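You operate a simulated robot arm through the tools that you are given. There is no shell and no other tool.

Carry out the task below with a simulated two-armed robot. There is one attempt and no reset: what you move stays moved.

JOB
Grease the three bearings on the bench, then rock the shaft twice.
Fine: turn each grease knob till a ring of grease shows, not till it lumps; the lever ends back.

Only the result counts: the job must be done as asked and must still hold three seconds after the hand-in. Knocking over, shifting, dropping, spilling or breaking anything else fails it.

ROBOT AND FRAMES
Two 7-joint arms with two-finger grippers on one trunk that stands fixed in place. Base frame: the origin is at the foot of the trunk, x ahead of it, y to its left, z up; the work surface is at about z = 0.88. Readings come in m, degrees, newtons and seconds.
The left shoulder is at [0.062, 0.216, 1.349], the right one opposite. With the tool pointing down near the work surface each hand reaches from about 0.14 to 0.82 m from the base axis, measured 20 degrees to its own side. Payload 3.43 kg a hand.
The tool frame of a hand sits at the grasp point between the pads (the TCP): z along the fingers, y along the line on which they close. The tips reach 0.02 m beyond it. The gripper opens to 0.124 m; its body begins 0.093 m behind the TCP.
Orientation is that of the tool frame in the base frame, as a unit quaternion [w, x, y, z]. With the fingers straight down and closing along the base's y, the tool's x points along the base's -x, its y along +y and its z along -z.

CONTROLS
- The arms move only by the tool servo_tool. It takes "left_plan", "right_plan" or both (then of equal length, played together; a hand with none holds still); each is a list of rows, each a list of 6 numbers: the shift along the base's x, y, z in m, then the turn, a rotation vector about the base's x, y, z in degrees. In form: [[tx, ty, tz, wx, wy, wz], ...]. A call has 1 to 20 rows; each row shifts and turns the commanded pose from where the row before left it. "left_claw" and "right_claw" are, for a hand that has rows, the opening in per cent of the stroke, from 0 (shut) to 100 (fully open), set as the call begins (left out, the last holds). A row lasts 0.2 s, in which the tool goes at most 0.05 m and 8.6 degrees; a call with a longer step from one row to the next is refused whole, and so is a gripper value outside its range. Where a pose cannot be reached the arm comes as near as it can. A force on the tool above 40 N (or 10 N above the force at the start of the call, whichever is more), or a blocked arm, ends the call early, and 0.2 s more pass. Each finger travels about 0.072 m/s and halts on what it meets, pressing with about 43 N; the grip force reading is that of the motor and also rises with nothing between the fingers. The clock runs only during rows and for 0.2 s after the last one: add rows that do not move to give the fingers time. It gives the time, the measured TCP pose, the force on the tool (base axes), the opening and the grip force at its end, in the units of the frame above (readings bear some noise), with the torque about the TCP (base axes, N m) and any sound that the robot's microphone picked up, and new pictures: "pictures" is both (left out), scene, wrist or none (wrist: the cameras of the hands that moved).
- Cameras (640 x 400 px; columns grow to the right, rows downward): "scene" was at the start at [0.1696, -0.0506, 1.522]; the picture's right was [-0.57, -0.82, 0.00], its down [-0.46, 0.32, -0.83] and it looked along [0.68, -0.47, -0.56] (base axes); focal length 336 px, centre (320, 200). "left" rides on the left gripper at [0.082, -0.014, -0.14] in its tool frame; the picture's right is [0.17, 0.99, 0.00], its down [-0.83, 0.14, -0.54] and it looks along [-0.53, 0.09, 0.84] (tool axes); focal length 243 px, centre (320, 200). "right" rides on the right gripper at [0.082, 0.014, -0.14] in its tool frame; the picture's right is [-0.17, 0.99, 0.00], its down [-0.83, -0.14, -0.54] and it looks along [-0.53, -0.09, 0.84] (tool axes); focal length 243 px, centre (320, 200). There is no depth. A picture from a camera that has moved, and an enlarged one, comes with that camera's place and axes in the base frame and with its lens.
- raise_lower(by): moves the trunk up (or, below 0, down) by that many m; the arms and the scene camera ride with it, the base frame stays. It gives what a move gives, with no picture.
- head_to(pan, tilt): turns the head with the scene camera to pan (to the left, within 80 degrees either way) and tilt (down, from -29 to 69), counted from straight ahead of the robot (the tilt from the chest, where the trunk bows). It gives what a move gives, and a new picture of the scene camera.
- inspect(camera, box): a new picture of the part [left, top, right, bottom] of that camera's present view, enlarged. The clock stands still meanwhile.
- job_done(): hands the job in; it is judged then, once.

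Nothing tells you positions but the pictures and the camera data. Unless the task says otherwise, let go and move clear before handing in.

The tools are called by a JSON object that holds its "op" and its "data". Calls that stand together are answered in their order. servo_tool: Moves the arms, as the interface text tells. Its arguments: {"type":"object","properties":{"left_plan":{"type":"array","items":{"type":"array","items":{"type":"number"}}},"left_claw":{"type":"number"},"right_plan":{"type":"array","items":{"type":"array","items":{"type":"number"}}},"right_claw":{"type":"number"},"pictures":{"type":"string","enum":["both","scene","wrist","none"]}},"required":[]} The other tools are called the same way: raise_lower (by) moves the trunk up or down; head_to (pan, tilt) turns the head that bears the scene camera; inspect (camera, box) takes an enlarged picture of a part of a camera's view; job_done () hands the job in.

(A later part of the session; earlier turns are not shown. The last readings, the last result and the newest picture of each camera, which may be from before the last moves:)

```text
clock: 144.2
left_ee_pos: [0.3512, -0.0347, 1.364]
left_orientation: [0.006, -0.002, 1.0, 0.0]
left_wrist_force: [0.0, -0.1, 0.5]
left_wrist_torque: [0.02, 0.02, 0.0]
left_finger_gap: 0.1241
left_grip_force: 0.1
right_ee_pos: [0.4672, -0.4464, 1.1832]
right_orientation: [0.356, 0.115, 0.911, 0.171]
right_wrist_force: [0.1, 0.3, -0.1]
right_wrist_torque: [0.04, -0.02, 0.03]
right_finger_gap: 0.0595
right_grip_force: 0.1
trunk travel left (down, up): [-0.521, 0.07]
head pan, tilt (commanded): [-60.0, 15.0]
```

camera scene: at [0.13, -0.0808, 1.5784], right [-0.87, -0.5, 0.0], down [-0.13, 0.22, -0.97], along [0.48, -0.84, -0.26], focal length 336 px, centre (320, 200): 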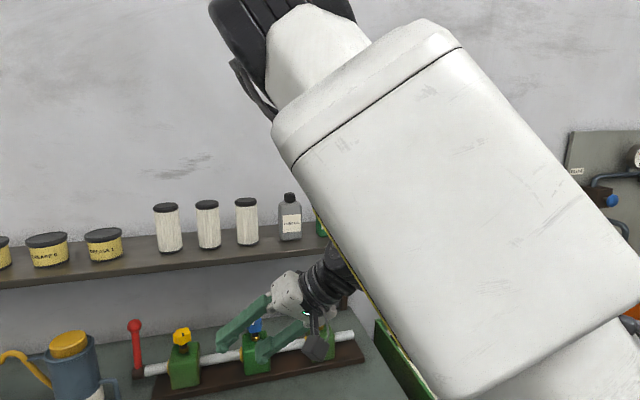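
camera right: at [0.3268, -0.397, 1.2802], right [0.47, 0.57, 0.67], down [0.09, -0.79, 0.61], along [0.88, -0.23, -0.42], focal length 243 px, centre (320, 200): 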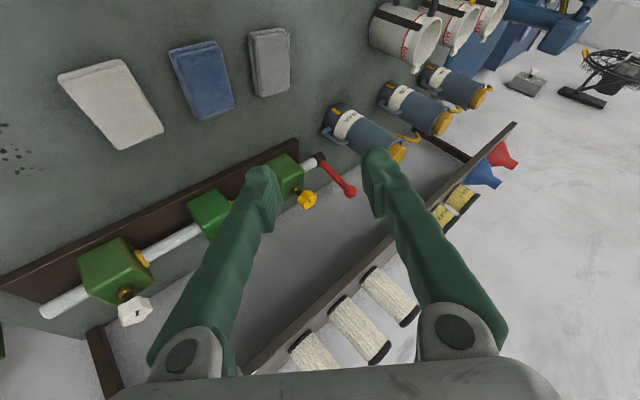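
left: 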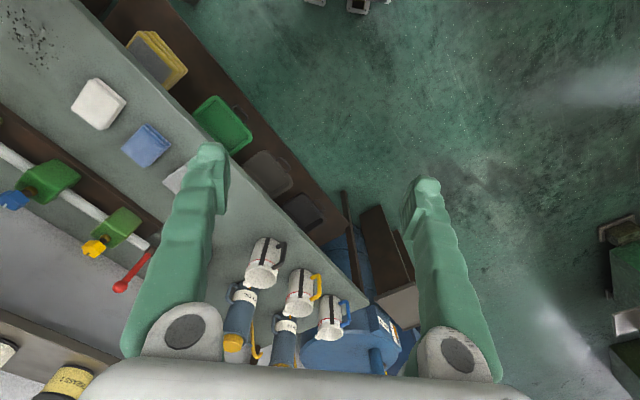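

Slow motion follows perfectly, so speed was the issue. I'll continue the slow roll to upright.

{"op": "servo_tool", "data": {"right_plan": [[0, -0.003, -0.003, -2.1, -0.7, 2.1], [0, -0.003, -0.003, -2.1, -0.7, 2.1], [0, -0.003, -0.003, -2.1, -0.7, 2.1], [0, -0.003, -0.003, -2.1, -0.7, 2.1], [0, -0.003, -0.003, -2.1, -0.7, 2.1], [0, -0.003, -0.003, -2.1, -0.7, 2.1], [0, -0.003, -0.003, -2.1, -0.7, 2.1], [0, -0.003, -0.003, -2.1, -0.7, 2.1], [0, 0, 0, 0, 0, 0]], "pictures": "scene"}}

```text
clock: 146.2
left_ee_pos: [0.3504, -0.0341, 1.3636]
left_orientation: [0.006, 0.0, 1.0, 0.0]
left_wrist_force: [-0.5, -1.1, -0.8]
left_wrist_torque: [0.02, 0.0, -0.01]
left_finger_gap: 0.1242
left_grip_force: 0.0
right_ee_pos: [0.4686, -0.4705, 1.1592]
right_orientation: [0.385, -0.08, 0.915, 0.093]
right_wrist_force: [0.0, 0.0, -1.0]
right_wrist_torque: [0.02, -0.02, 0.01]
right_finger_gap: 0.0596
right_grip_force: 0.1
trunk travel left (down, up): [-0.521, 0.07]
head pan, tilt (commanded): [-60.0, 15.0]
camera scene: at [0.13, -0.0807, 1.5784], right [-0.87, -0.5, 0.0], down [-0.13, 0.22, -0.97], along [0.48, -0.84, -0.26], focal length 336 px, centre (320, 200)
```

scene: 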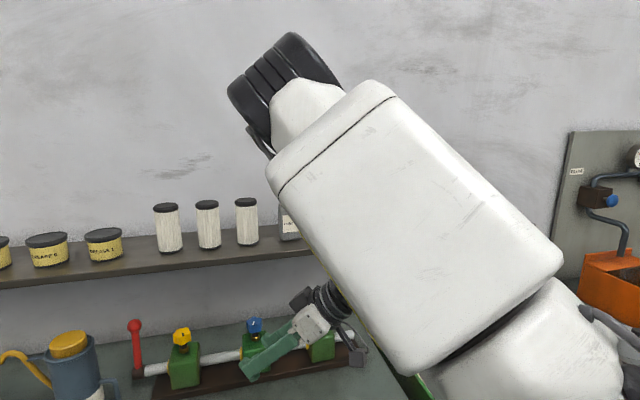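

Upright again and fully tracking. Now I'll slowly turn the heading clockwise from +19° to about -12°, drifting slightly right and forward.

{"op": "servo_tool", "data": {"right_plan": [[0.003, -0.004, 0.0, 0, 0, -3], [0.003, -0.004, 0.0, 0, 0, -3], [0.003, -0.004, 0.0, 0, 0, -3], [0.003, -0.004, 0.0, 0, 0, -3], [0.003, -0.004, 0.0, 0, 0, -3], [0.003, -0.004, 0.0, 0, 0, -3], [0.003, -0.004, 0.0, 0, 0, -3], [0.003, -0.004, 0.0, 0, 0, -3], [0.003, -0.004, 0.0, 0, 0, -3], [0.003, -0.004, 0.0, 0, 0, -3], [0, 0, 0, 0, 0, 0]], "pictures": "scene"}}

```text
clock: 148.8
left_ee_pos: [0.3507, -0.0348, 1.3631]
left_orientation: [0.007, -0.001, 1.0, -0.001]
left_wrist_force: [0.1, -0.6, 0.2]
left_wrist_torque: [-0.03, 0.01, 0.0]
left_finger_gap: 0.1242
left_grip_force: 0.0
right_ee_pos: [0.4728, -0.5477, 1.1459]
right_orientation: [0.389, 0.221, 0.894, -0.007]
right_wrist_force: [0.1, -0.3, -1.1]
right_wrist_torque: [0.0, 0.0, -0.02]
right_finger_gap: 0.0596
right_grip_force: 0.0
trunk travel left (down, up): [-0.521, 0.07]
head pan, tilt (commanded): [-60.0, 15.0]
stopped in row 11 (right hand): the arm was blocked; the commanded pose is now the measured one
camera scene: at [0.13, -0.0809, 1.5784], right [-0.87, -0.5, 0.0], down [-0.13, 0.22, -0.97], along [0.48, -0.84, -0.26], focal length 336 px, centre (320, 200)
```

scene: 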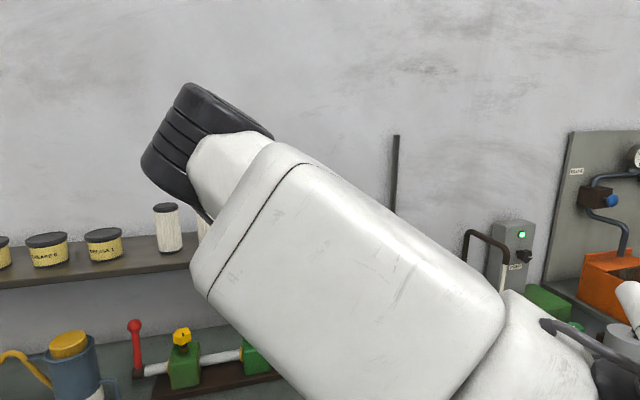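

The arm now reaches over with a high elbow, and this should be fine for the lever. I'll move slowly forward along this attitude.

{"op": "servo_tool", "data": {"right_plan": [[0.005, 0.0, 0.0, 0, 0, 0], [0.006, 0.0, 0.0, 0, 0, 0], [0.007, 0.0, 0.0, 0, 0, 0], [0.007, 0.0, 0.0, 0, 0, 0], [0.007, 0.0, 0.0, 0, 0, 0], [0.007, 0.0, 0.0, 0, 0, 0], [0.007, 0.0, 0.0, 0, 0, 0], [0.007, 0.0, 0.0, 0, 0, 0], [0.007, 0.0, 0.0, 0, 0, 0], [0.007, 0.0, 0.0, 0, 0, 0], [0.007, 0.0, 0.0, 0, 0, 0], [0.007, 0.0, 0.0, 0, 0, 0], [0, 0, 0, 0, 0, 0]], "pictures": "none"}}

{"op": "head_to", "data": {"pan": -35, "tilt": 34.4}}

```text
clock: 150.6
left_ee_pos: [0.3527, -0.0351, 1.3634]
left_orientation: [0.006, -0.001, 1.0, 0.0]
left_wrist_force: [-0.2, -1.1, 0.7]
left_wrist_torque: [0.02, 0.0, 0.03]
left_finger_gap: 0.1239
left_grip_force: 0.0
right_ee_pos: [0.4433, -0.5614, 1.0348]
right_orientation: [0.27, 0.226, 0.935, -0.043]
right_wrist_force: [-0.1, 0.7, 0.4]
right_wrist_torque: [0.04, 0.02, 0.0]
right_finger_gap: 0.0595
right_grip_force: 0.2
trunk travel left (down, up): [-0.521, 0.07]
head pan, tilt (commanded): [-60.0, 15.0]
stopped in row 8 (right hand): the arm was blocked; the commanded pose is now the measured one
```

```text
clock: 151.5
left_ee_pos: [0.3503, -0.0342, 1.3638]
left_orientation: [0.006, -0.001, 1.0, -0.001]
left_wrist_force: [0.1, 0.9, 0.8]
left_wrist_torque: [0.01, 0.02, -0.01]
left_finger_gap: 0.124
left_grip_force: 0.0
right_ee_pos: [0.4413, -0.5604, 1.0368]
right_orientation: [0.27, 0.226, 0.935, -0.044]
right_wrist_force: [0.4, -0.4, 0.4]
right_wrist_torque: [0.01, -0.02, 0.01]
right_finger_gap: 0.0594
right_grip_force: 0.1
trunk travel left (down, up): [-0.521, 0.07]
head pan, tilt (commanded): [-35.0, 34.4]
camera scene: at [0.1552, -0.0505, 1.5474], right [-0.57, -0.82, 0.0], down [-0.46, 0.32, -0.83], along [0.68, -0.47, -0.56], focal length 336 px, centre (320, 200)
```

scene: 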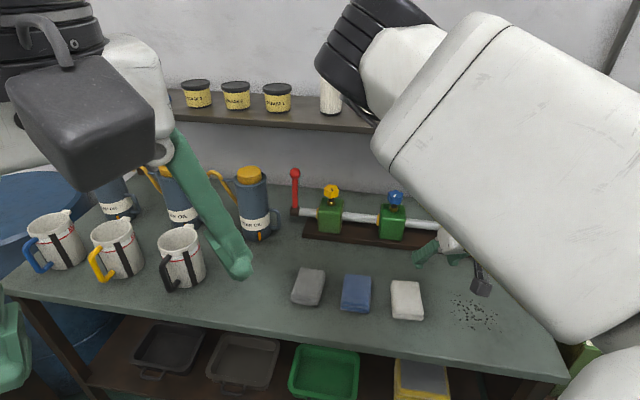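

Mid-jump again, so I'm staying too close to the shoulder. I'll move slowly, radially outward and up, to get the wrist into the far region where everything behaved earlier.

{"op": "servo_tool", "data": {"right_plan": [[0.002, -0.003, 0.004, 0, 0, 0], [0.003, -0.004, 0.005, 0, 0, 0], [0.003, -0.004, 0.005, 0, 0, 0], [0.003, -0.004, 0.005, 0, 0, 0], [0.003, -0.004, 0.005, 0, 0, 0], [0.003, -0.004, 0.005, 0, 0, 0], [0.003, -0.004, 0.005, 0, 0, 0], [0.003, -0.004, 0.005, 0, 0, 0], [0.003, -0.004, 0.005, 0, 0, 0], [0.003, -0.004, 0.005, 0, 0, 0], [0, 0, 0, 0, 0, 0]], "pictures": "scene"}}

```text
clock: 153.9
left_ee_pos: [0.3516, -0.0335, 1.3629]
left_orientation: [0.007, -0.001, 1.0, -0.001]
left_wrist_force: [0.4, 0.3, 0.2]
left_wrist_torque: [0.01, 0.02, 0.03]
left_finger_gap: 0.1242
left_grip_force: 0.1
right_ee_pos: [0.4708, -0.6, 1.0857]
right_orientation: [0.27, 0.225, 0.935, -0.044]
right_wrist_force: [-0.6, -0.3, 0.4]
right_wrist_torque: [-0.03, 0.03, 0.01]
right_finger_gap: 0.0594
right_grip_force: 0.0
trunk travel left (down, up): [-0.521, 0.07]
head pan, tilt (commanded): [-35.0, 34.4]
camera scene: at [0.1558, -0.0501, 1.5473], right [-0.57, -0.82, 0.0], down [-0.46, 0.32, -0.83], along [0.68, -0.47, -0.56], focal length 336 px, centre (320, 200)
```

scene: 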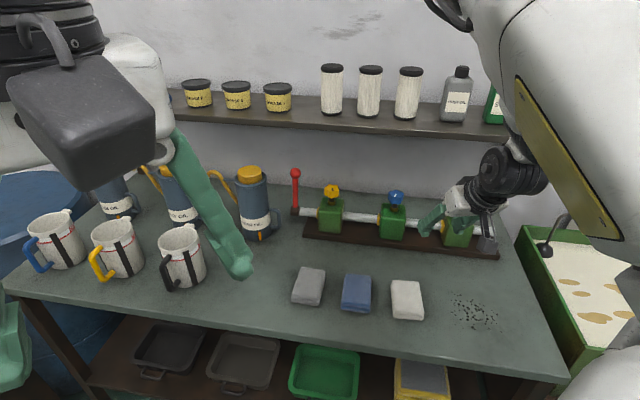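

That tracked exactly and the elbow moved outward. I'll continue radially outward.

{"op": "servo_tool", "data": {"right_plan": [[0.003, -0.004, 0.003, 0, 0, 0], [0.004, -0.005, 0.003, 0, 0, 0], [0.004, -0.005, 0.003, 0, 0, 0], [0.004, -0.005, 0.003, 0, 0, 0], [0.004, -0.005, 0.003, 0, 0, 0], [0.004, -0.005, 0.003, 0, 0, 0], [0.004, -0.005, 0.003, 0, 0, 0], [0.004, -0.005, 0.003, 0, 0, 0], [0.004, -0.005, 0.003, 0, 0, 0], [0.004, -0.005, 0.003, 0, 0, 0], [0, 0, 0, 0, 0, 0]], "pictures": "scene"}}

```text
clock: 156.3
left_ee_pos: [0.3511, -0.0342, 1.3642]
left_orientation: [0.007, -0.001, 1.0, -0.001]
left_wrist_force: [-0.4, -0.1, 1.0]
left_wrist_torque: [-0.01, -0.01, 0.01]
left_finger_gap: 0.1242
left_grip_force: 0.0
right_ee_pos: [0.5093, -0.6495, 1.1162]
right_orientation: [0.27, 0.226, 0.935, -0.044]
right_wrist_force: [-0.1, -0.4, 0.0]
right_wrist_torque: [-0.03, 0.0, 0.0]
right_finger_gap: 0.0597
right_grip_force: 0.1
trunk travel left (down, up): [-0.521, 0.07]
head pan, tilt (commanded): [-35.0, 34.4]
camera scene: at [0.1557, -0.0505, 1.5473], right [-0.57, -0.82, 0.0], down [-0.46, 0.32, -0.83], along [0.68, -0.47, -0.56], focal length 336 px, centre (320, 200)
```

scene: 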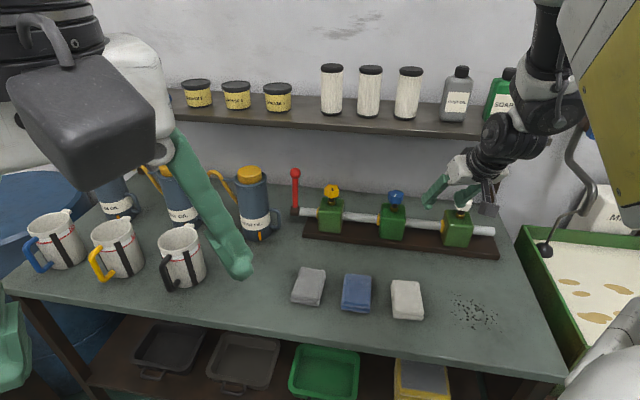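

The elbow is now properly up and to the right. Next I'll slowly pitch the tool up to about a 40° dip while easing forward.

{"op": "servo_tool", "data": {"right_plan": [[0.005, 0.0, -0.001, -1.17, -2.76, 0], [0.006, 0.0, -0.001, -1.17, -2.76, 0], [0.006, 0.0, -0.001, -1.17, -2.76, 0], [0.006, 0.0, -0.001, -1.17, -2.76, 0], [0.006, 0.0, -0.001, -1.17, -2.76, 0], [0.006, 0.0, -0.001, -1.17, -2.76, 0], [0.006, 0.0, -0.001, 0, 0, 0], [0.006, 0.0, -0.001, 0, 0, 0], [0, 0, 0, 0, 0, 0]], "pictures": "scene"}}

```text
clock: 158.3
left_ee_pos: [0.3512, -0.0347, 1.3639]
left_orientation: [0.006, 0.0, 1.0, -0.001]
left_wrist_force: [0.1, 0.1, 0.3]
left_wrist_torque: [-0.01, -0.02, -0.01]
left_finger_gap: 0.1236
left_grip_force: 0.1
right_ee_pos: [0.5566, -0.6495, 1.1076]
right_orientation: [0.415, 0.214, 0.882, -0.068]
right_wrist_force: [-0.2, -0.2, 0.8]
right_wrist_torque: [0.02, -0.02, -0.01]
right_finger_gap: 0.0593
right_grip_force: 0.0
trunk travel left (down, up): [-0.521, 0.07]
head pan, tilt (commanded): [-35.0, 34.4]
camera scene: at [0.1555, -0.0508, 1.5473], right [-0.57, -0.82, 0.0], down [-0.46, 0.32, -0.83], along [0.68, -0.47, -0.56], focal length 336 px, centre (320, 200)
```

scene: 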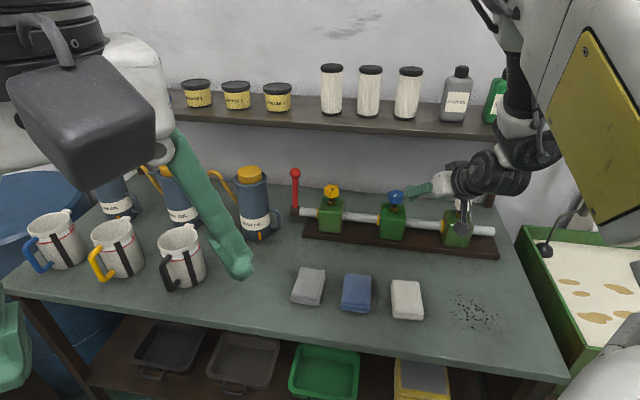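

Everything tracks precisely now. I'll travel slowly along the bench toward the lever, staying at this distance from the robot and above the knobs.

{"op": "servo_tool", "data": {"right_plan": [[0.005, 0.004, 0.0, 0, 0, 0], [0.007, 0.006, 0.0, 0, 0, 0], [0.008, 0.007, 0.0, 0, 0, 0], [0.008, 0.007, 0.0, 0, 0, 0], [0.008, 0.007, 0.0, 0, 0, 0], [0.008, 0.007, 0.0, 0, 0, 0], [0.008, 0.007, 0.0, 0, 0, 0], [0.008, 0.007, 0.0, 0, 0, 0], [0.008, 0.007, 0.0, 0, 0, 0], [0.008, 0.007, 0.0, 0, 0, 0], [0, 0, 0, 0, 0, 0]], "pictures": "scene"}}

```text
clock: 160.7
left_ee_pos: [0.3509, -0.0345, 1.3633]
left_orientation: [0.008, -0.002, 1.0, -0.001]
left_wrist_force: [-0.2, 0.8, 0.4]
left_wrist_torque: [0.01, 0.01, 0.01]
left_finger_gap: 0.1242
left_grip_force: 0.1
right_ee_pos: [0.5875, -0.6194, 1.112]
right_orientation: [0.417, 0.212, 0.881, -0.067]
right_wrist_force: [0.3, -0.2, 0.9]
right_wrist_torque: [0.02, -0.02, 0.03]
right_finger_gap: 0.0595
right_grip_force: 0.1
right hand out of reach, approached as far as the arm can: row 5, 6, 7, 8, 9, 10
trunk travel left (down, up): [-0.521, 0.07]
head pan, tilt (commanded): [-35.0, 34.4]
camera scene: at [0.1556, -0.0506, 1.5473], right [-0.57, -0.82, 0.0], down [-0.46, 0.32, -0.83], along [0.68, -0.47, -0.56], focal length 336 px, centre (320, 200)
```

scene: 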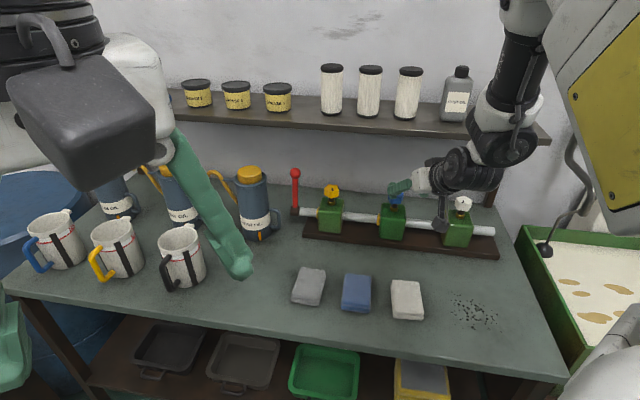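

The wrist is at its bend limit because the elbow is too high. Turning the hand clockwise pushed the elbow down earlier, so I'll back off slightly and slowly yaw clockwise to lower the elbow.

{"op": "servo_tool", "data": {"right_plan": [[-0.005, -0.005, 0.0, 0, 0, -2], [-0.005, -0.005, 0.0, 0, 0, -3], [-0.005, -0.005, 0.0, 0, 0, -3], [-0.005, -0.005, 0.0, 0, 0, -3], [-0.005, -0.005, 0.0, 0, 0, -3], [-0.005, -0.005, 0.0, 0, 0, -3], [-0.005, -0.005, 0.0, 0, 0, -3], [-0.005, -0.005, 0.0, 0, 0, -3], [0.0, -0.005, 0.0, 0, 0, -3], [0.0, -0.005, 0.0, 0, 0, -3], [0.0, -0.005, 0.0, 0, 0, -3], [0.0, -0.005, 0.0, 0, 0, -3], [0, 0, 0, 0, 0, 0]], "pictures": "scene"}}

```text
clock: 163.5
left_ee_pos: [0.3511, -0.0348, 1.3632]
left_orientation: [0.007, -0.002, 1.0, -0.001]
left_wrist_force: [0.2, -0.2, -0.1]
left_wrist_torque: [-0.02, 0.03, 0.0]
left_finger_gap: 0.1238
left_grip_force: 0.1
right_ee_pos: [0.3925, -0.7911, 1.0226]
right_orientation: [0.382, 0.459, 0.781, -0.184]
right_wrist_force: [-0.4, 0.3, -0.4]
right_wrist_torque: [-0.01, -0.01, 0.01]
right_finger_gap: 0.0591
right_grip_force: 0.0
right hand out of reach, approached as far as the arm can: row 1, 2, 3, 4, 5, 6, 7, 8, 9, 10, 11, 12
trunk travel left (down, up): [-0.521, 0.07]
head pan, tilt (commanded): [-35.0, 34.4]
camera scene: at [0.1559, -0.0502, 1.5473], right [-0.57, -0.82, 0.0], down [-0.46, 0.32, -0.83], along [0.68, -0.47, -0.56], focal length 336 px, centre (320, 200)
```

scene: 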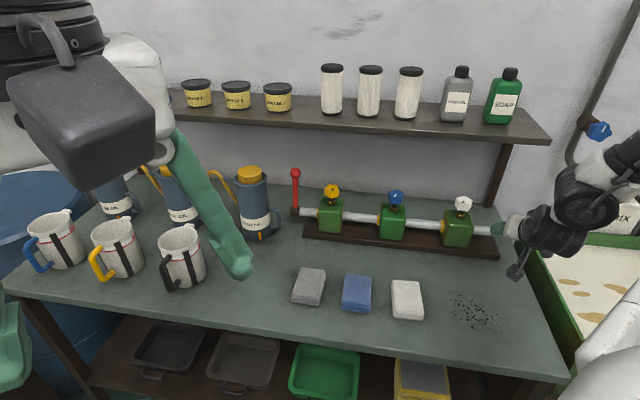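

The elbow is now out at the right with the forearm level, as in the original working posture. I'll slowly raise the hand and bring it back in front of the bench, easing the heading back to about -44°.

{"op": "servo_tool", "data": {"right_plan": [[0.003, 0.001, 0.006, 0, 0, 0], [0.006, 0.002, 0.006, 0, 0, 1], [0.008, 0.003, 0.006, 0, 0, 1], [0.008, 0.003, 0.006, 0, 0, 1], [0.008, 0.003, 0.006, 0, 0, 1], [0.008, 0.003, 0.006, 0, 0, 1], [0.008, 0.003, 0.006, 0, 0, 1], [0.008, 0.003, 0.006, 0, 0, 1], [0.008, 0.003, 0.006, 0, 0, 1], [0.008, 0.003, 0.006, 0, 0, 1], [0.008, 0.003, 0.006, 0, 0, 1], [0.008, 0.003, 0.006, 0, 0, 1], [0, 0, 0, 0, 0, 0]], "pictures": "both"}}

```text
clock: 166.3
left_ee_pos: [0.351, -0.0366, 1.3631]
left_orientation: [0.008, -0.001, 1.0, -0.001]
left_wrist_force: [-0.3, -0.1, 0.0]
left_wrist_torque: [0.02, 0.01, -0.01]
left_finger_gap: 0.1237
left_grip_force: 0.0
right_ee_pos: [0.4614, -0.7662, 1.0794]
right_orientation: [0.394, 0.391, 0.818, -0.151]
right_wrist_force: [0.0, -0.1, 0.3]
right_wrist_torque: [-0.01, -0.01, 0.01]
right_finger_gap: 0.0595
right_grip_force: 0.1
right hand out of reach, approached as far as the arm can: row 1, 2, 3, 8, 12
trunk travel left (down, up): [-0.521, 0.07]
head pan, tilt (commanded): [-35.0, 34.4]
camera scene: at [0.1556, -0.0508, 1.5473], right [-0.57, -0.82, 0.0], down [-0.46, 0.32, -0.83], along [0.68, -0.47, -0.56], focal length 336 px, centre (320, 200)
camera right: at [0.3667, -0.6367, 1.1084], right [0.81, 0.55, 0.19], down [-0.07, -0.22, 0.97], along [0.58, -0.8, -0.14], focal length 243 px, centre (320, 200)
```

scene: 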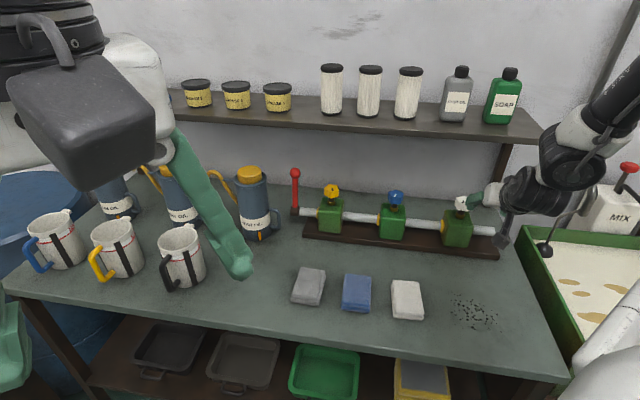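
right: 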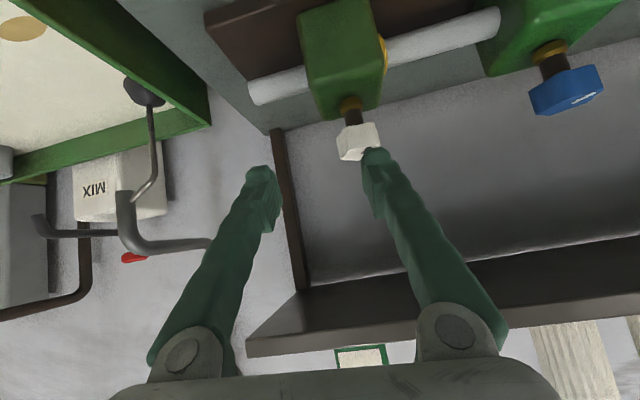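

Good. I'll lift a touch and travel slowly left along the bench, keeping the bench-square heading.

{"op": "servo_tool", "data": {"right_plan": [[0.003, 0.002, 0.006, 0, 0, 0], [0.006, 0.005, 0.006, 0, 0, 0], [0.008, 0.007, 0.004, 0, 0, 0], [0.008, 0.007, 0.0, 0, 0, 0], [0.008, 0.007, 0.0, 0, 0, 0], [0.008, 0.007, 0.0, 0, 0, 0], [0.008, 0.007, 0.0, 0, 0, 0], [0.008, 0.007, 0.0, 0, 0, 0], [0.008, 0.007, 0.0, 0, 0, 0], [0.008, 0.007, 0.0, 0, 0, 0], [0.008, 0.007, 0.0, 0, 0, 0], [0.008, 0.007, 0.0, 0, 0, 0], [0, 0, 0, 0, 0, 0]], "pictures": "scene"}}

```text
clock: 169.1
left_ee_pos: [0.3514, -0.0342, 1.3634]
left_orientation: [0.007, 0.0, 1.0, -0.001]
left_wrist_force: [0.7, 0.1, 0.3]
left_wrist_torque: [-0.03, 0.01, -0.01]
left_finger_gap: 0.1239
left_grip_force: 0.0
right_ee_pos: [0.4617, -0.7632, 1.0906]
right_orientation: [0.392, 0.392, 0.818, -0.153]
right_wrist_force: [0.1, 0.8, -1.3]
right_wrist_torque: [0.02, -0.01, 0.01]
right_finger_gap: 0.0595
right_grip_force: 0.1
right hand out of reach, approached as far as the arm can: row 2, 3, 4, 5, 6, 7, 8, 9, 10, 11, 12
trunk travel left (down, up): [-0.521, 0.07]
head pan, tilt (commanded): [-35.0, 34.4]
camera scene: at [0.1557, -0.0506, 1.5473], right [-0.57, -0.82, 0.0], down [-0.46, 0.32, -0.83], along [0.68, -0.47, -0.56], focal length 336 px, centre (320, 200)
```

scene: 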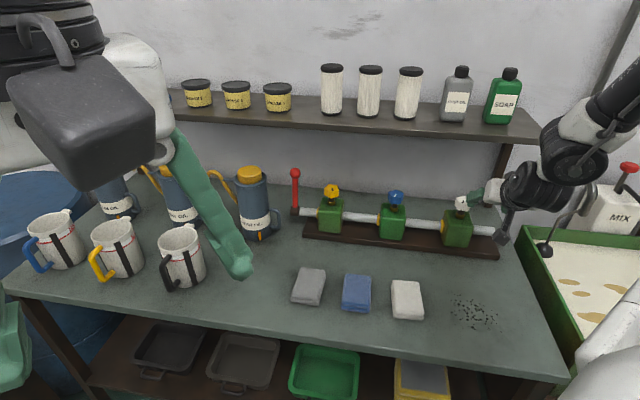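

Stuck again here. I'll look at the arm from a right-turned head to understand where the elbow and forearm are now.

{"op": "head_to", "data": {"pan": -75, "tilt": 25}}

```text
clock: 170.1
left_ee_pos: [0.3511, -0.0338, 1.3641]
left_orientation: [0.007, -0.001, 1.0, 0.0]
left_wrist_force: [-0.6, 0.8, 0.1]
left_wrist_torque: [0.01, -0.01, -0.03]
left_finger_gap: 0.1239
left_grip_force: 0.0
right_ee_pos: [0.4605, -0.7621, 1.0916]
right_orientation: [0.392, 0.392, 0.818, -0.153]
right_wrist_force: [0.0, 0.6, 0.6]
right_wrist_torque: [-0.01, 0.02, -0.01]
right_finger_gap: 0.0596
right_grip_force: 0.0
trunk travel left (down, up): [-0.521, 0.07]
head pan, tilt (commanded): [-75.0, 25.0]
camera scene: at [0.1073, -0.0889, 1.5621], right [-0.97, -0.26, 0.0], down [-0.11, 0.41, -0.91], along [0.24, -0.88, -0.42], focal length 336 px, centre (320, 200)
```

scene: 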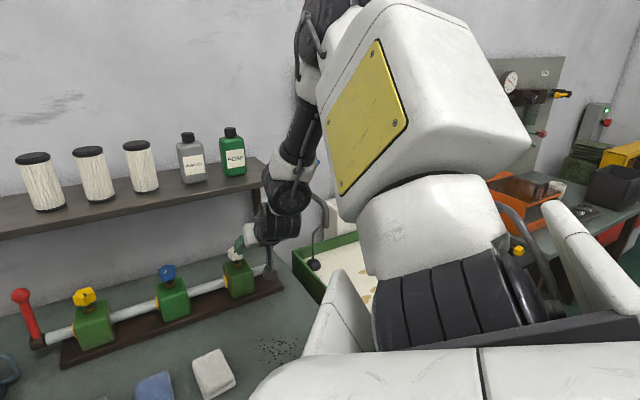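

The elbow is still quite high (about 0.2 m above the shoulder). I'll probe, in small slow steps, which motions are free here: pitch down, yaw left, yaw right, lift.

{"op": "servo_tool", "data": {"right_plan": [[0, 0, 0, 2.1, 2.1, 0], [0, 0, 0, 0, 0, 0]], "pictures": "none"}}

{"op": "servo_tool", "data": {"right_plan": [[0, 0, 0.006, 0, 0, 0], [0, 0, 0, 0, 0, 0]], "pictures": "none"}}

{"op": "servo_tool", "data": {"right_plan": [[0, 0, 0, 0, 0, 3], [0, 0, 0, 0, 0, 0]], "pictures": "none"}}

{"op": "servo_tool", "data": {"right_plan": [[0.006, 0.006, 0, 0, 0, 0], [0, 0, 0, 0, 0, 0]], "pictures": "none"}}

{"op": "servo_tool", "data": {"right_plan": [[0, 0, 0, 1.6, -1.7, -2.0], [0, 0, 0, 0, 0, 0]], "pictures": "none"}}

```text
clock: 170.7
left_ee_pos: [0.3494, -0.0347, 1.3652]
left_orientation: [0.007, -0.001, 1.0, -0.001]
left_wrist_force: [0.3, -0.3, 0.4]
left_wrist_torque: [-0.02, -0.01, -0.02]
left_finger_gap: 0.124
left_grip_force: 0.0
right_ee_pos: [0.4572, -0.765, 1.0817]
right_orientation: [0.37, 0.395, 0.828, -0.145]
right_wrist_force: [0.5, 0.0, 0.0]
right_wrist_torque: [-0.03, 0.02, 0.02]
right_finger_gap: 0.0594
right_grip_force: 0.1
right hand out of reach, approached as far as the arm can: row 1
trunk travel left (down, up): [-0.521, 0.07]
head pan, tilt (commanded): [-75.0, 25.0]
```

```text
clock: 171.3
left_ee_pos: [0.3503, -0.0346, 1.3635]
left_orientation: [0.007, 0.0, 1.0, 0.0]
left_wrist_force: [-0.2, 0.2, -0.3]
left_wrist_torque: [0.03, 0.0, 0.0]
left_finger_gap: 0.1241
left_grip_force: 0.0
right_ee_pos: [0.4565, -0.7647, 1.0877]
right_orientation: [0.371, 0.393, 0.829, -0.144]
right_wrist_force: [0.5, 0.2, -0.2]
right_wrist_torque: [0.0, 0.0, 0.01]
right_finger_gap: 0.0594
right_grip_force: 0.0
trunk travel left (down, up): [-0.521, 0.07]
head pan, tilt (commanded): [-75.0, 25.0]
```

```text
clock: 171.9
left_ee_pos: [0.3505, -0.0341, 1.3633]
left_orientation: [0.007, -0.001, 1.0, -0.001]
left_wrist_force: [-0.3, -0.5, 0.2]
left_wrist_torque: [0.01, -0.02, -0.01]
left_finger_gap: 0.1239
left_grip_force: 0.0
right_ee_pos: [0.457, -0.7635, 1.0885]
right_orientation: [0.375, 0.374, 0.837, -0.136]
right_wrist_force: [-0.1, 1.2, -0.7]
right_wrist_torque: [-0.03, 0.02, 0.03]
right_finger_gap: 0.0596
right_grip_force: 0.0
trunk travel left (down, up): [-0.521, 0.07]
head pan, tilt (commanded): [-75.0, 25.0]
```

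```text
clock: 172.5
left_ee_pos: [0.3503, -0.0362, 1.3631]
left_orientation: [0.008, -0.002, 1.0, -0.001]
left_wrist_force: [0.6, -0.5, -0.6]
left_wrist_torque: [0.02, 0.0, -0.02]
left_finger_gap: 0.1238
left_grip_force: 0.1
right_ee_pos: [0.4621, -0.7584, 1.0881]
right_orientation: [0.374, 0.375, 0.837, -0.136]
right_wrist_force: [0.4, -0.3, -1.1]
right_wrist_torque: [0.02, -0.01, 0.0]
right_finger_gap: 0.0597
right_grip_force: 0.1
trunk travel left (down, up): [-0.521, 0.07]
head pan, tilt (commanded): [-75.0, 25.0]
```

```text
clock: 173.1
left_ee_pos: [0.3509, -0.035, 1.3633]
left_orientation: [0.007, -0.001, 1.0, -0.001]
left_wrist_force: [0.1, 0.1, 0.7]
left_wrist_torque: [-0.02, -0.01, -0.02]
left_finger_gap: 0.1241
left_grip_force: 0.0
right_ee_pos: [0.4625, -0.7588, 1.0875]
right_orientation: [0.378, 0.397, 0.827, -0.125]
right_wrist_force: [0.2, 0.0, -0.2]
right_wrist_torque: [-0.03, -0.03, -0.03]
right_finger_gap: 0.0594
right_grip_force: 0.1
trunk travel left (down, up): [-0.521, 0.07]
head pan, tilt (commanded): [-75.0, 25.0]
```

After a slight pitch down everything is free again, so only the pitch-up side was limiting. I'll add more downward pitch for margin and travel left slowly.

{"op": "servo_tool", "data": {"right_plan": [[0, 0, 0.003, 2.1, 2.1, 0], [0, 0, 0.003, 2.1, 2.1, 0], [0.004, 0.004, 0.003, 1.5, 1.5, 0], [0.006, 0.005, 0.002, 0, 0, 0], [0.008, 0.007, 0.0, 0, 0, 0], [0.008, 0.007, 0.0, 0, 0, 0], [0.008, 0.007, 0.0, 0, 0, 0], [0.008, 0.007, 0.0, 0, 0, 0], [0.008, 0.007, 0.0, 0, 0, 0], [0.008, 0.007, 0.0, 0, 0, 0], [0.008, 0.007, 0.0, 0, 0, 0], [0.008, 0.007, 0.0, 0, 0, 0], [0, 0, 0, 0, 0, 0]], "pictures": "none"}}

{"op": "head_to", "data": {"pan": -40, "tilt": 30}}

```text
clock: 175.9
left_ee_pos: [0.3503, -0.0356, 1.363]
left_orientation: [0.007, -0.001, 1.0, -0.001]
left_wrist_force: [-0.3, -0.7, 0.7]
left_wrist_torque: [-0.03, -0.03, 0.0]
left_finger_gap: 0.1241
left_grip_force: 0.0
right_ee_pos: [0.4462, -0.7416, 1.0559]
right_orientation: [0.317, 0.407, 0.85, -0.102]
right_wrist_force: [-0.8, 0.3, 0.4]
right_wrist_torque: [0.0, 0.0, -0.02]
right_finger_gap: 0.0593
right_grip_force: 0.0
right hand out of reach, approached as far as the arm can: row 1, 2, 3, 5, 6, 7, 8, 9, 10, 11, 12
trunk travel left (down, up): [-0.521, 0.07]
head pan, tilt (commanded): [-75.0, 25.0]
```

```text
clock: 176.9
left_ee_pos: [0.3504, -0.0356, 1.363]
left_orientation: [0.007, -0.001, 1.0, -0.001]
left_wrist_force: [0.9, 0.3, 0.1]
left_wrist_torque: [-0.01, -0.01, -0.02]
left_finger_gap: 0.1239
left_grip_force: 0.1
right_ee_pos: [0.4459, -0.742, 1.0555]
right_orientation: [0.317, 0.407, 0.85, -0.103]
right_wrist_force: [0.7, -0.2, -0.4]
right_wrist_torque: [0.02, -0.01, -0.01]
right_finger_gap: 0.0597
right_grip_force: 0.0
trunk travel left (down, up): [-0.521, 0.07]
head pan, tilt (commanded): [-40.0, 30.0]
camera scene: at [0.1525, -0.0582, 1.5542], right [-0.64, -0.77, 0.0], down [-0.38, 0.32, -0.87], along [0.66, -0.56, -0.5], focal length 336 px, centre (320, 200)
```

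scene: 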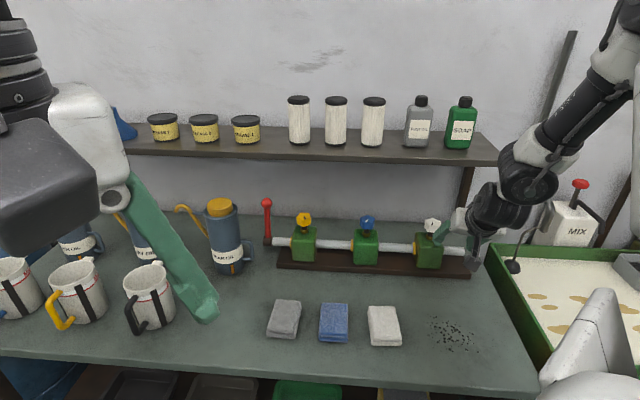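

I think the wrist is near alignment with the forearm, a singular pose. Raising the hand will level the forearm and take it away from that alignment, as at the very start, so I'll lift slowly.

{"op": "servo_tool", "data": {"right_plan": [[0, 0, 0.004, 0, 0, 0], [0, 0, 0.006, 0, 0, 0], [0, 0, 0.008, 0, 0, 0], [0, 0, 0.008, 0, 0, 0], [0, 0, 0.008, 0, 0, 0], [0, 0, 0.008, 0, 0, 0], [0, 0, 0.008, 0, 0, 0], [0, 0, 0.008, 0, 0, 0], [0, 0, 0.008, 0, 0, 0], [0, 0, 0.008, 0, 0, 0], [0, 0, 0.008, 0, 0, 0], [0, 0, 0.008, 0, 0, 0], [0, 0, 0.008, 0, 0, 0], [0, 0, 0.008, 0, 0, 0], [0, 0, 0.008, 0, 0, 0], [0, 0, 0, 0, 0, 0]], "pictures": "scene"}}

```text
clock: 180.3
left_ee_pos: [0.3517, -0.0347, 1.3636]
left_orientation: [0.007, 0.0, 1.0, 0.0]
left_wrist_force: [-0.4, 0.6, -0.4]
left_wrist_torque: [0.0, -0.01, 0.02]
left_finger_gap: 0.1238
left_grip_force: 0.1
right_ee_pos: [0.4423, -0.76, 1.07]
right_orientation: [0.317, 0.404, 0.852, -0.102]
right_wrist_force: [0.1, -0.1, 0.0]
right_wrist_torque: [-0.01, 0.0, 0.0]
right_finger_gap: 0.0593
right_grip_force: 0.0
right hand out of reach, approached as far as the arm can: row 2, 3, 4, 5, 6, 7, 8, 9, 10, 11, 12, 13, 14, 15
trunk travel left (down, up): [-0.521, 0.07]
head pan, tilt (commanded): [-40.0, 30.0]
camera scene: at [0.1526, -0.0581, 1.5542], right [-0.64, -0.77, 0.0], down [-0.38, 0.32, -0.87], along [0.66, -0.56, -0.5], focal length 336 px, centre (320, 200)
```

scene: 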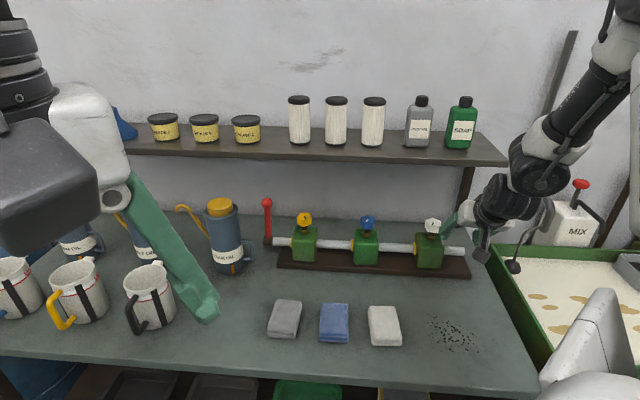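

Upward is stuck at this dip; it was free at about 42°. I'll pitch back up slowly and lift.

{"op": "servo_tool", "data": {"right_plan": [[0, 0, 0.0, -2.0, -2.1, 0], [0, 0, 0.0, -2.0, -2.1, 0], [0, 0, 0.002, -2.0, -2.1, 0], [0, 0, 0.003, -2.0, -2.1, 0], [0, 0, 0.004, -2.0, -2.1, 0], [0, 0, 0.005, 0, 0, 0], [0, 0, 0.005, 0, 0, 0], [0, 0, 0.005, 0, 0, 0], [0, 0, 0, 0, 0, 0]], "pictures": "none"}}

```text
clock: 182.3
left_ee_pos: [0.3514, -0.0355, 1.363]
left_orientation: [0.008, -0.001, 1.0, 0.0]
left_wrist_force: [1.2, 0.4, -0.3]
left_wrist_torque: [0.02, 0.01, 0.01]
left_finger_gap: 0.1242
left_grip_force: 0.1
right_ee_pos: [0.4435, -0.76, 1.0947]
right_orientation: [0.427, 0.386, 0.806, -0.139]
right_wrist_force: [0.1, -0.2, -0.1]
right_wrist_torque: [0.02, -0.02, 0.03]
right_finger_gap: 0.0596
right_grip_force: 0.0
trunk travel left (down, up): [-0.521, 0.07]
head pan, tilt (commanded): [-40.0, 30.0]
```

Free again. I'll continue pitching up for margin, then travel left slowly.

{"op": "servo_tool", "data": {"right_plan": [[0, 0, 0.001, -2.0, -2.1, 0], [0, 0, 0.001, -2.0, -2.1, 0], [0, 0, 0.001, -2.0, -2.1, 0], [0, 0, 0.001, -2.0, -2.1, 0], [0.003, 0.003, 0.001, 0, 0, 0], [0.005, 0.005, 0.0, 0, 0, 0], [0.006, 0.006, 0.0, 0, 0, 0], [0.006, 0.006, 0.0, 0, 0, 0], [0.006, 0.006, 0.0, 0, 0, 0], [0.006, 0.006, 0.0, 0, 0, 0], [0.006, 0.006, 0.0, 0, 0, 0], [0.006, 0.006, 0.0, 0, 0, 0], [0.006, 0.006, 0.0, 0, 0, 0], [0.006, 0.006, 0.0, 0, 0, 0], [0, 0, 0, 0, 0, 0]], "pictures": "scene"}}

```text
clock: 185.5
left_ee_pos: [0.3502, -0.0358, 1.3634]
left_orientation: [0.007, -0.001, 1.0, 0.0]
left_wrist_force: [0.3, 0.7, 0.5]
left_wrist_torque: [-0.01, 0.01, 0.01]
left_finger_gap: 0.1238
left_grip_force: 0.1
right_ee_pos: [0.4718, -0.7193, 1.1057]
right_orientation: [0.513, 0.362, 0.761, -0.163]
right_wrist_force: [0.4, -0.5, -0.3]
right_wrist_torque: [-0.01, 0.0, 0.04]
right_finger_gap: 0.0594
right_grip_force: 0.0
right hand out of reach, approached as far as the arm can: row 11, 12, 13, 14
trunk travel left (down, up): [-0.521, 0.07]
head pan, tilt (commanded): [-40.0, 30.0]
camera scene: at [0.1525, -0.0581, 1.5542], right [-0.64, -0.77, 0.0], down [-0.38, 0.32, -0.87], along [0.66, -0.56, -0.5], focal length 336 px, centre (320, 200)
```

scene: 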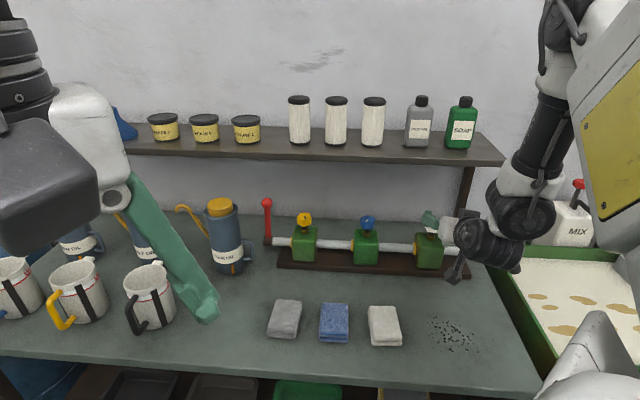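

It tracked until the forearm became nearly vertical. I'll probe again here to identify what relieves it: pitch down, yaw left/right, roll either way.

{"op": "servo_tool", "data": {"right_plan": [[0, 0, 0, 2.0, 2.1, 0], [0.003, 0.003, 0, 0, 0, 0], [0, 0, 0, 0, 0, 0]], "pictures": "none"}}

{"op": "servo_tool", "data": {"right_plan": [[0, 0, 0, 0, 0, -3], [0.003, 0.003, 0, 0, 0, 0], [0, 0, 0, 0, 0, 0]], "pictures": "none"}}

{"op": "servo_tool", "data": {"right_plan": [[0, 0, 0, 2.0, -1.9, -1.3], [0.003, 0.003, 0, 0, 0, 0], [0, 0, 0, 0, 0, 0]], "pictures": "none"}}

{"op": "servo_tool", "data": {"right_plan": [[0, 0, 0, 0, 0, 3], [0.003, 0.003, 0, 0, 0, 0], [0, 0, 0, 0, 0, 0]], "pictures": "none"}}

```text
clock: 186.3
left_ee_pos: [0.3514, -0.0348, 1.3631]
left_orientation: [0.007, -0.001, 1.0, -0.001]
left_wrist_force: [-0.1, 0.7, -0.1]
left_wrist_torque: [0.01, -0.03, 0.04]
left_finger_gap: 0.124
left_grip_force: 0.1
right_ee_pos: [0.4704, -0.7206, 1.1057]
right_orientation: [0.491, 0.369, 0.774, -0.156]
right_wrist_force: [0.5, -0.5, 0.3]
right_wrist_torque: [-0.02, 0.03, -0.02]
right_finger_gap: 0.0596
right_grip_force: 0.1
right hand out of reach, approached as far as the arm can: row 2
trunk travel left (down, up): [-0.521, 0.07]
head pan, tilt (commanded): [-40.0, 30.0]
```

```text
clock: 187.1
left_ee_pos: [0.3512, -0.0345, 1.3631]
left_orientation: [0.006, 0.0, 1.0, -0.001]
left_wrist_force: [0.0, 0.0, -0.3]
left_wrist_torque: [0.0, 0.01, -0.02]
left_finger_gap: 0.1239
left_grip_force: 0.0
right_ee_pos: [0.4518, -0.7302, 1.1113]
right_orientation: [0.487, 0.389, 0.763, -0.17]
right_wrist_force: [-0.3, -1.1, -0.3]
right_wrist_torque: [-0.03, 0.0, 0.01]
right_finger_gap: 0.0597
right_grip_force: 0.1
right hand out of reach, approached as far as the arm can: row 1, 2
trunk travel left (down, up): [-0.521, 0.07]
head pan, tilt (commanded): [-40.0, 30.0]
```

```text
clock: 187.9
left_ee_pos: [0.3518, -0.0349, 1.3633]
left_orientation: [0.007, -0.001, 1.0, -0.001]
left_wrist_force: [0.2, 0.3, 0.5]
left_wrist_torque: [0.0, -0.03, -0.02]
left_finger_gap: 0.1237
left_grip_force: 0.1
right_ee_pos: [0.4515, -0.7299, 1.1101]
right_orientation: [0.491, 0.409, 0.753, -0.156]
right_wrist_force: [0.6, -0.2, 0.0]
right_wrist_torque: [-0.01, -0.05, 0.0]
right_finger_gap: 0.0595
right_grip_force: 0.2
right hand out of reach, approached as far as the arm can: row 2
trunk travel left (down, up): [-0.521, 0.07]
head pan, tilt (commanded): [-40.0, 30.0]
```

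```text
clock: 188.7
left_ee_pos: [0.3514, -0.0344, 1.3643]
left_orientation: [0.007, -0.001, 1.0, -0.001]
left_wrist_force: [0.4, 0.1, -0.8]
left_wrist_torque: [-0.01, 0.01, -0.02]
left_finger_gap: 0.124
left_grip_force: 0.0
right_ee_pos: [0.4554, -0.728, 1.1112]
right_orientation: [0.494, 0.39, 0.764, -0.144]
right_wrist_force: [-0.1, -0.6, -0.8]
right_wrist_torque: [-0.01, -0.04, 0.0]
right_finger_gap: 0.0595
right_grip_force: 0.0
trunk travel left (down, up): [-0.521, 0.07]
head pan, tilt (commanded): [-40.0, 30.0]
```

Yawing left while moving left is free, the natural coupling as the arm swings. I'll travel left with a matched left yaw.

{"op": "servo_tool", "data": {"right_plan": [[0.004, 0.004, 0, 0, 0, 2], [0.005, 0.005, 0, 0, 0, 2], [0.006, 0.005, 0, 0, 0, 2], [0.006, 0.005, 0, 0, 0, 2], [0.006, 0.005, 0, 0, 0, 2], [0.006, 0.005, 0, 0, 0, 2], [0.006, 0.005, 0, 0, 0, 2], [0.006, 0.005, 0, 0, 0, 2], [0.006, 0.005, 0, 0, 0, 2], [0.006, 0.005, 0, 0, 0, 2], [0.006, 0.005, 0, 0, 0, 2], [0.006, 0.005, 0, 0, 0, 2], [0, 0, 0, 0, 0, 0]], "pictures": "scene"}}

```text
clock: 191.5
left_ee_pos: [0.3495, -0.0349, 1.3639]
left_orientation: [0.006, -0.001, 1.0, -0.001]
left_wrist_force: [-0.3, -0.1, -0.8]
left_wrist_torque: [-0.03, 0.02, 0.0]
left_finger_gap: 0.1241
left_grip_force: 0.0
right_ee_pos: [0.5227, -0.6685, 1.1111]
right_orientation: [0.513, 0.224, 0.828, -0.039]
right_wrist_force: [-0.2, 0.0, 0.2]
right_wrist_torque: [0.02, 0.0, -0.01]
right_finger_gap: 0.0596
right_grip_force: 0.1
trunk travel left (down, up): [-0.521, 0.07]
head pan, tilt (commanded): [-40.0, 30.0]
camera scene: at [0.1525, -0.0581, 1.5542], right [-0.64, -0.77, 0.0], down [-0.38, 0.32, -0.87], along [0.66, -0.56, -0.5], focal length 336 px, centre (320, 200)
```

scene: 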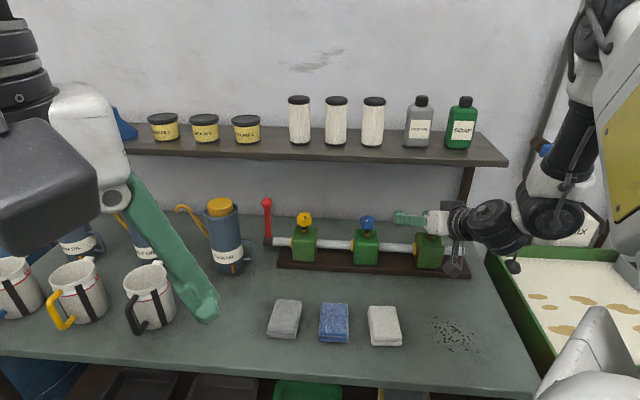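

Perfect tracking, and the elbow even moved outward. I'll continue left along the bench with a smaller yaw.

{"op": "servo_tool", "data": {"right_plan": [[0.006, 0.005, 0, 0, 0, 1], [0.006, 0.005, 0, 0, 0, 1], [0.007, 0.006, 0, 0, 0, 1], [0.007, 0.006, 0, 0, 0, 1], [0.007, 0.006, 0, 0, 0, 1], [0.007, 0.006, 0, 0, 0, 1], [0.007, 0.006, 0, 0, 0, 1], [0.007, 0.006, 0, 0, 0, 1], [0.007, 0.006, 0, 0, 0, 1], [0.007, 0.006, 0, 0, 0, 1], [0.007, 0.006, 0, 0, 0, 1], [0.007, 0.006, 0, 0, 0, 1], [0, 0, 0, 0, 0, 0]], "pictures": "scene"}}

```text
clock: 194.3
left_ee_pos: [0.3517, -0.0352, 1.363]
left_orientation: [0.007, -0.002, 1.0, -0.001]
left_wrist_force: [0.3, 0.8, 1.7]
left_wrist_torque: [0.03, -0.01, -0.01]
left_finger_gap: 0.1238
left_grip_force: 0.0
right_ee_pos: [0.6058, -0.598, 1.111]
right_orientation: [0.514, 0.136, 0.847, 0.015]
right_wrist_force: [0.3, -0.4, 0.1]
right_wrist_torque: [0.0, -0.01, -0.03]
right_finger_gap: 0.0595
right_grip_force: 0.0
trunk travel left (down, up): [-0.521, 0.07]
head pan, tilt (commanded): [-40.0, 30.0]
camera scene: at [0.1524, -0.0582, 1.5542], right [-0.64, -0.77, 0.0], down [-0.38, 0.32, -0.87], along [0.66, -0.56, -0.5], focal length 336 px, centre (320, 200)
```

scene: 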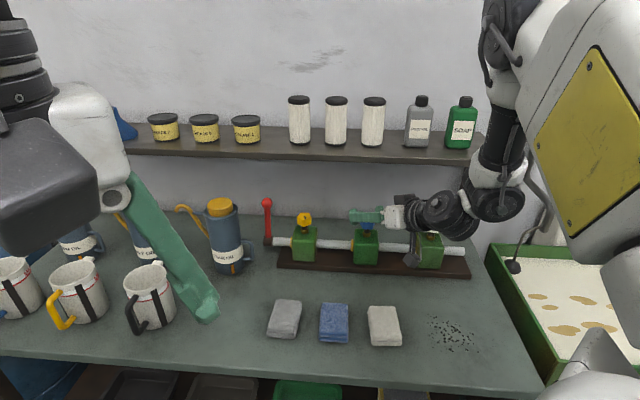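

Excellent. I'll continue toward the lever pre-grasp near [0.80,-0.48].

{"op": "servo_tool", "data": {"right_plan": [[0.007, 0.005, 0, 0, 0, 0.5], [0.008, 0.005, 0, 0, 0, 0.5], [0.008, 0.005, 0, 0, 0, 0.5], [0.008, 0.005, 0, 0, 0, 0.5], [0.008, 0.005, 0, 0, 0, 0.5], [0.008, 0.005, 0, 0, 0, 0.5], [0.008, 0.005, 0, 0, 0, 0.5], [0.008, 0.005, 0, 0, 0, 0.5], [0.008, 0.005, 0, 0, 0, 0.5], [0.008, 0.005, 0, 0, 0, 0.5], [0.008, 0.005, 0, 0, 0, 0.5], [0.008, 0.005, 0, 0, 0, 0.5], [0.008, 0.005, 0, 0, 0, 0.5], [0, 0, 0, 0, 0, 0]], "pictures": "both"}}

```text
clock: 197.3
left_ee_pos: [0.3514, -0.0352, 1.3625]
left_orientation: [0.007, -0.001, 1.0, -0.001]
left_wrist_force: [-0.2, -0.8, -1.1]
left_wrist_torque: [0.0, 0.0, -0.01]
left_finger_gap: 0.1241
left_grip_force: 0.1
right_ee_pos: [0.7078, -0.5347, 1.1119]
right_orientation: [0.513, 0.088, 0.853, 0.044]
right_wrist_force: [-0.2, 0.6, -0.6]
right_wrist_torque: [0.02, -0.02, 0.02]
right_finger_gap: 0.0597
right_grip_force: 0.1
trunk travel left (down, up): [-0.521, 0.07]
head pan, tilt (commanded): [-40.0, 30.0]
camera scene: at [0.1524, -0.0582, 1.5542], right [-0.64, -0.77, 0.0], down [-0.38, 0.32, -0.87], along [0.66, -0.56, -0.5], focal length 336 px, centre (320, 200)
camera right: at [0.5481, -0.5024, 1.1082], right [0.18, 0.93, 0.31], down [-0.11, -0.29, 0.95], along [0.98, -0.2, 0.05], focal length 243 px, centre (320, 200)
```

scene: 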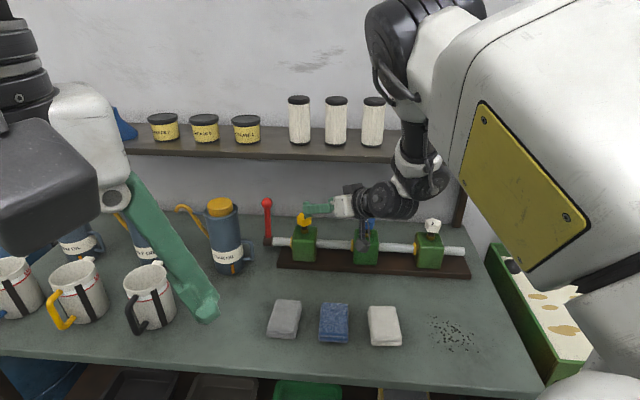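
right: 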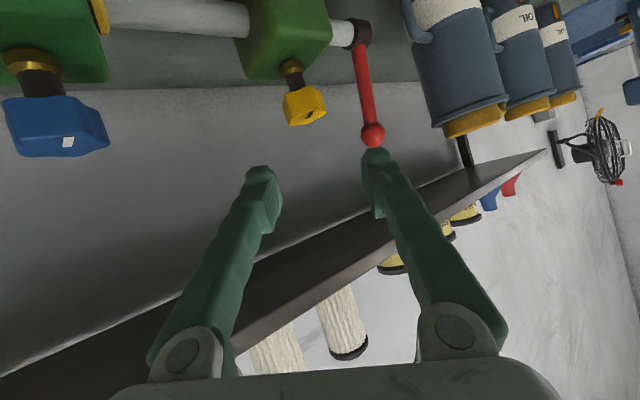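

The hand is facing straight ahead with everything tracking. The ball is re-measured at about [0.890,-0.476,1.064], so I'll move to a pre-grasp 7 cm in front of it.

{"op": "servo_tool", "data": {"right_plan": [[0.008, 0.0048, -0.001, 0, 0, 0], [0.01, 0.005, -0.001, 0, 0, 0], [0.01, 0.005, -0.001, 0, 0, 0], [0.01, 0.005, -0.001, 0, 0, 0], [0.01, 0.005, -0.001, 0, 0, 0], [0.01, 0.005, -0.001, 0, 0, 0], [0.01, 0.005, -0.001, 0, 0, 0], [0.01, 0.005, -0.001, 0, 0, 0], [0.01, 0.005, -0.001, 0, 0, 0], [0.01, 0.005, -0.001, 0, 0, 0], [0.01, 0.005, -0.001, 0, 0, 0], [0.01, 0.005, -0.001, 0, 0, 0], [0, 0, 0, 0, 0, 0]], "pictures": "both"}}

{"op": "inspect", "data": {"camera": "scene", "box": [200, 170, 360, 270]}}

```text
clock: 200.1
left_ee_pos: [0.3512, -0.0345, 1.3639]
left_orientation: [0.006, -0.001, 1.0, -0.001]
left_wrist_force: [-0.2, 0.4, 0.6]
left_wrist_torque: [-0.01, -0.03, -0.01]
left_finger_gap: 0.124
left_grip_force: 0.0
right_ee_pos: [0.7278, -0.5233, 1.1086]
right_orientation: [0.514, 0.086, 0.852, 0.044]
right_wrist_force: [-0.8, -0.2, 0.4]
right_wrist_torque: [-0.01, 0.0, 0.02]
right_finger_gap: 0.0597
right_grip_force: 0.0
right hand out of reach, approached as far as the arm can: row 3, 4, 5, 6, 7, 8, 9, 10, 11, 12
trunk travel left (down, up): [-0.521, 0.07]
head pan, tilt (commanded): [-40.0, 30.0]
camera scene: at [0.1526, -0.0581, 1.5542], right [-0.64, -0.77, 0.0], down [-0.38, 0.32, -0.87], along [0.66, -0.56, -0.5], focal length 336 px, centre (320, 200)
camera right: at [0.5676, -0.4919, 1.1061], right [0.18, 0.94, 0.31], down [-0.11, -0.29, 0.95], along [0.98, -0.2, 0.05], focal length 243 px, centre (320, 200)
```

scene: 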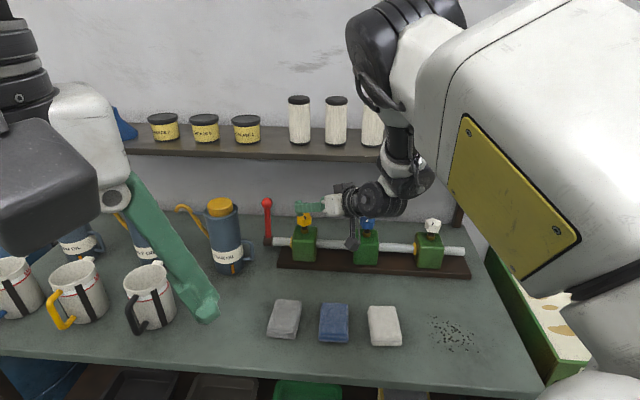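
right: 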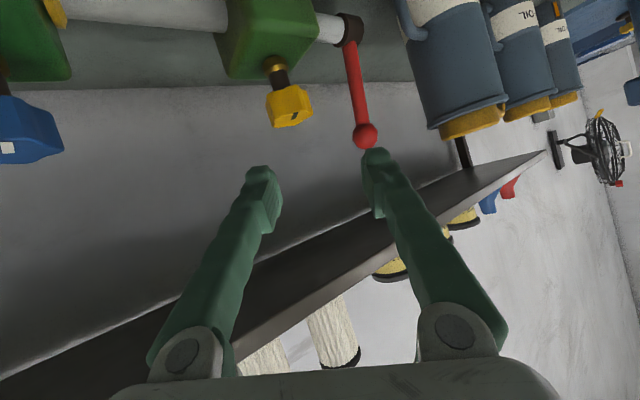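

```text
4.00 times, centred on (280, 220) of scene
camera zoom: at [0.1526, -0.0581, 1.5542], right [-0.64, -0.77, 0.0], down [-0.38, 0.32, -0.87], along [0.66, -0.56, -0.5], focal length 1344 px, centre (480, 120)
```

zoom: 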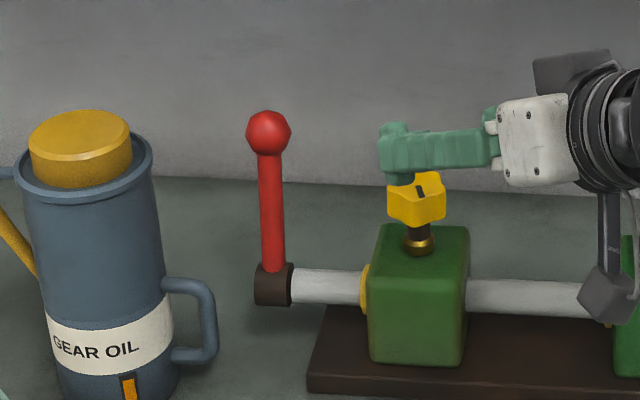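

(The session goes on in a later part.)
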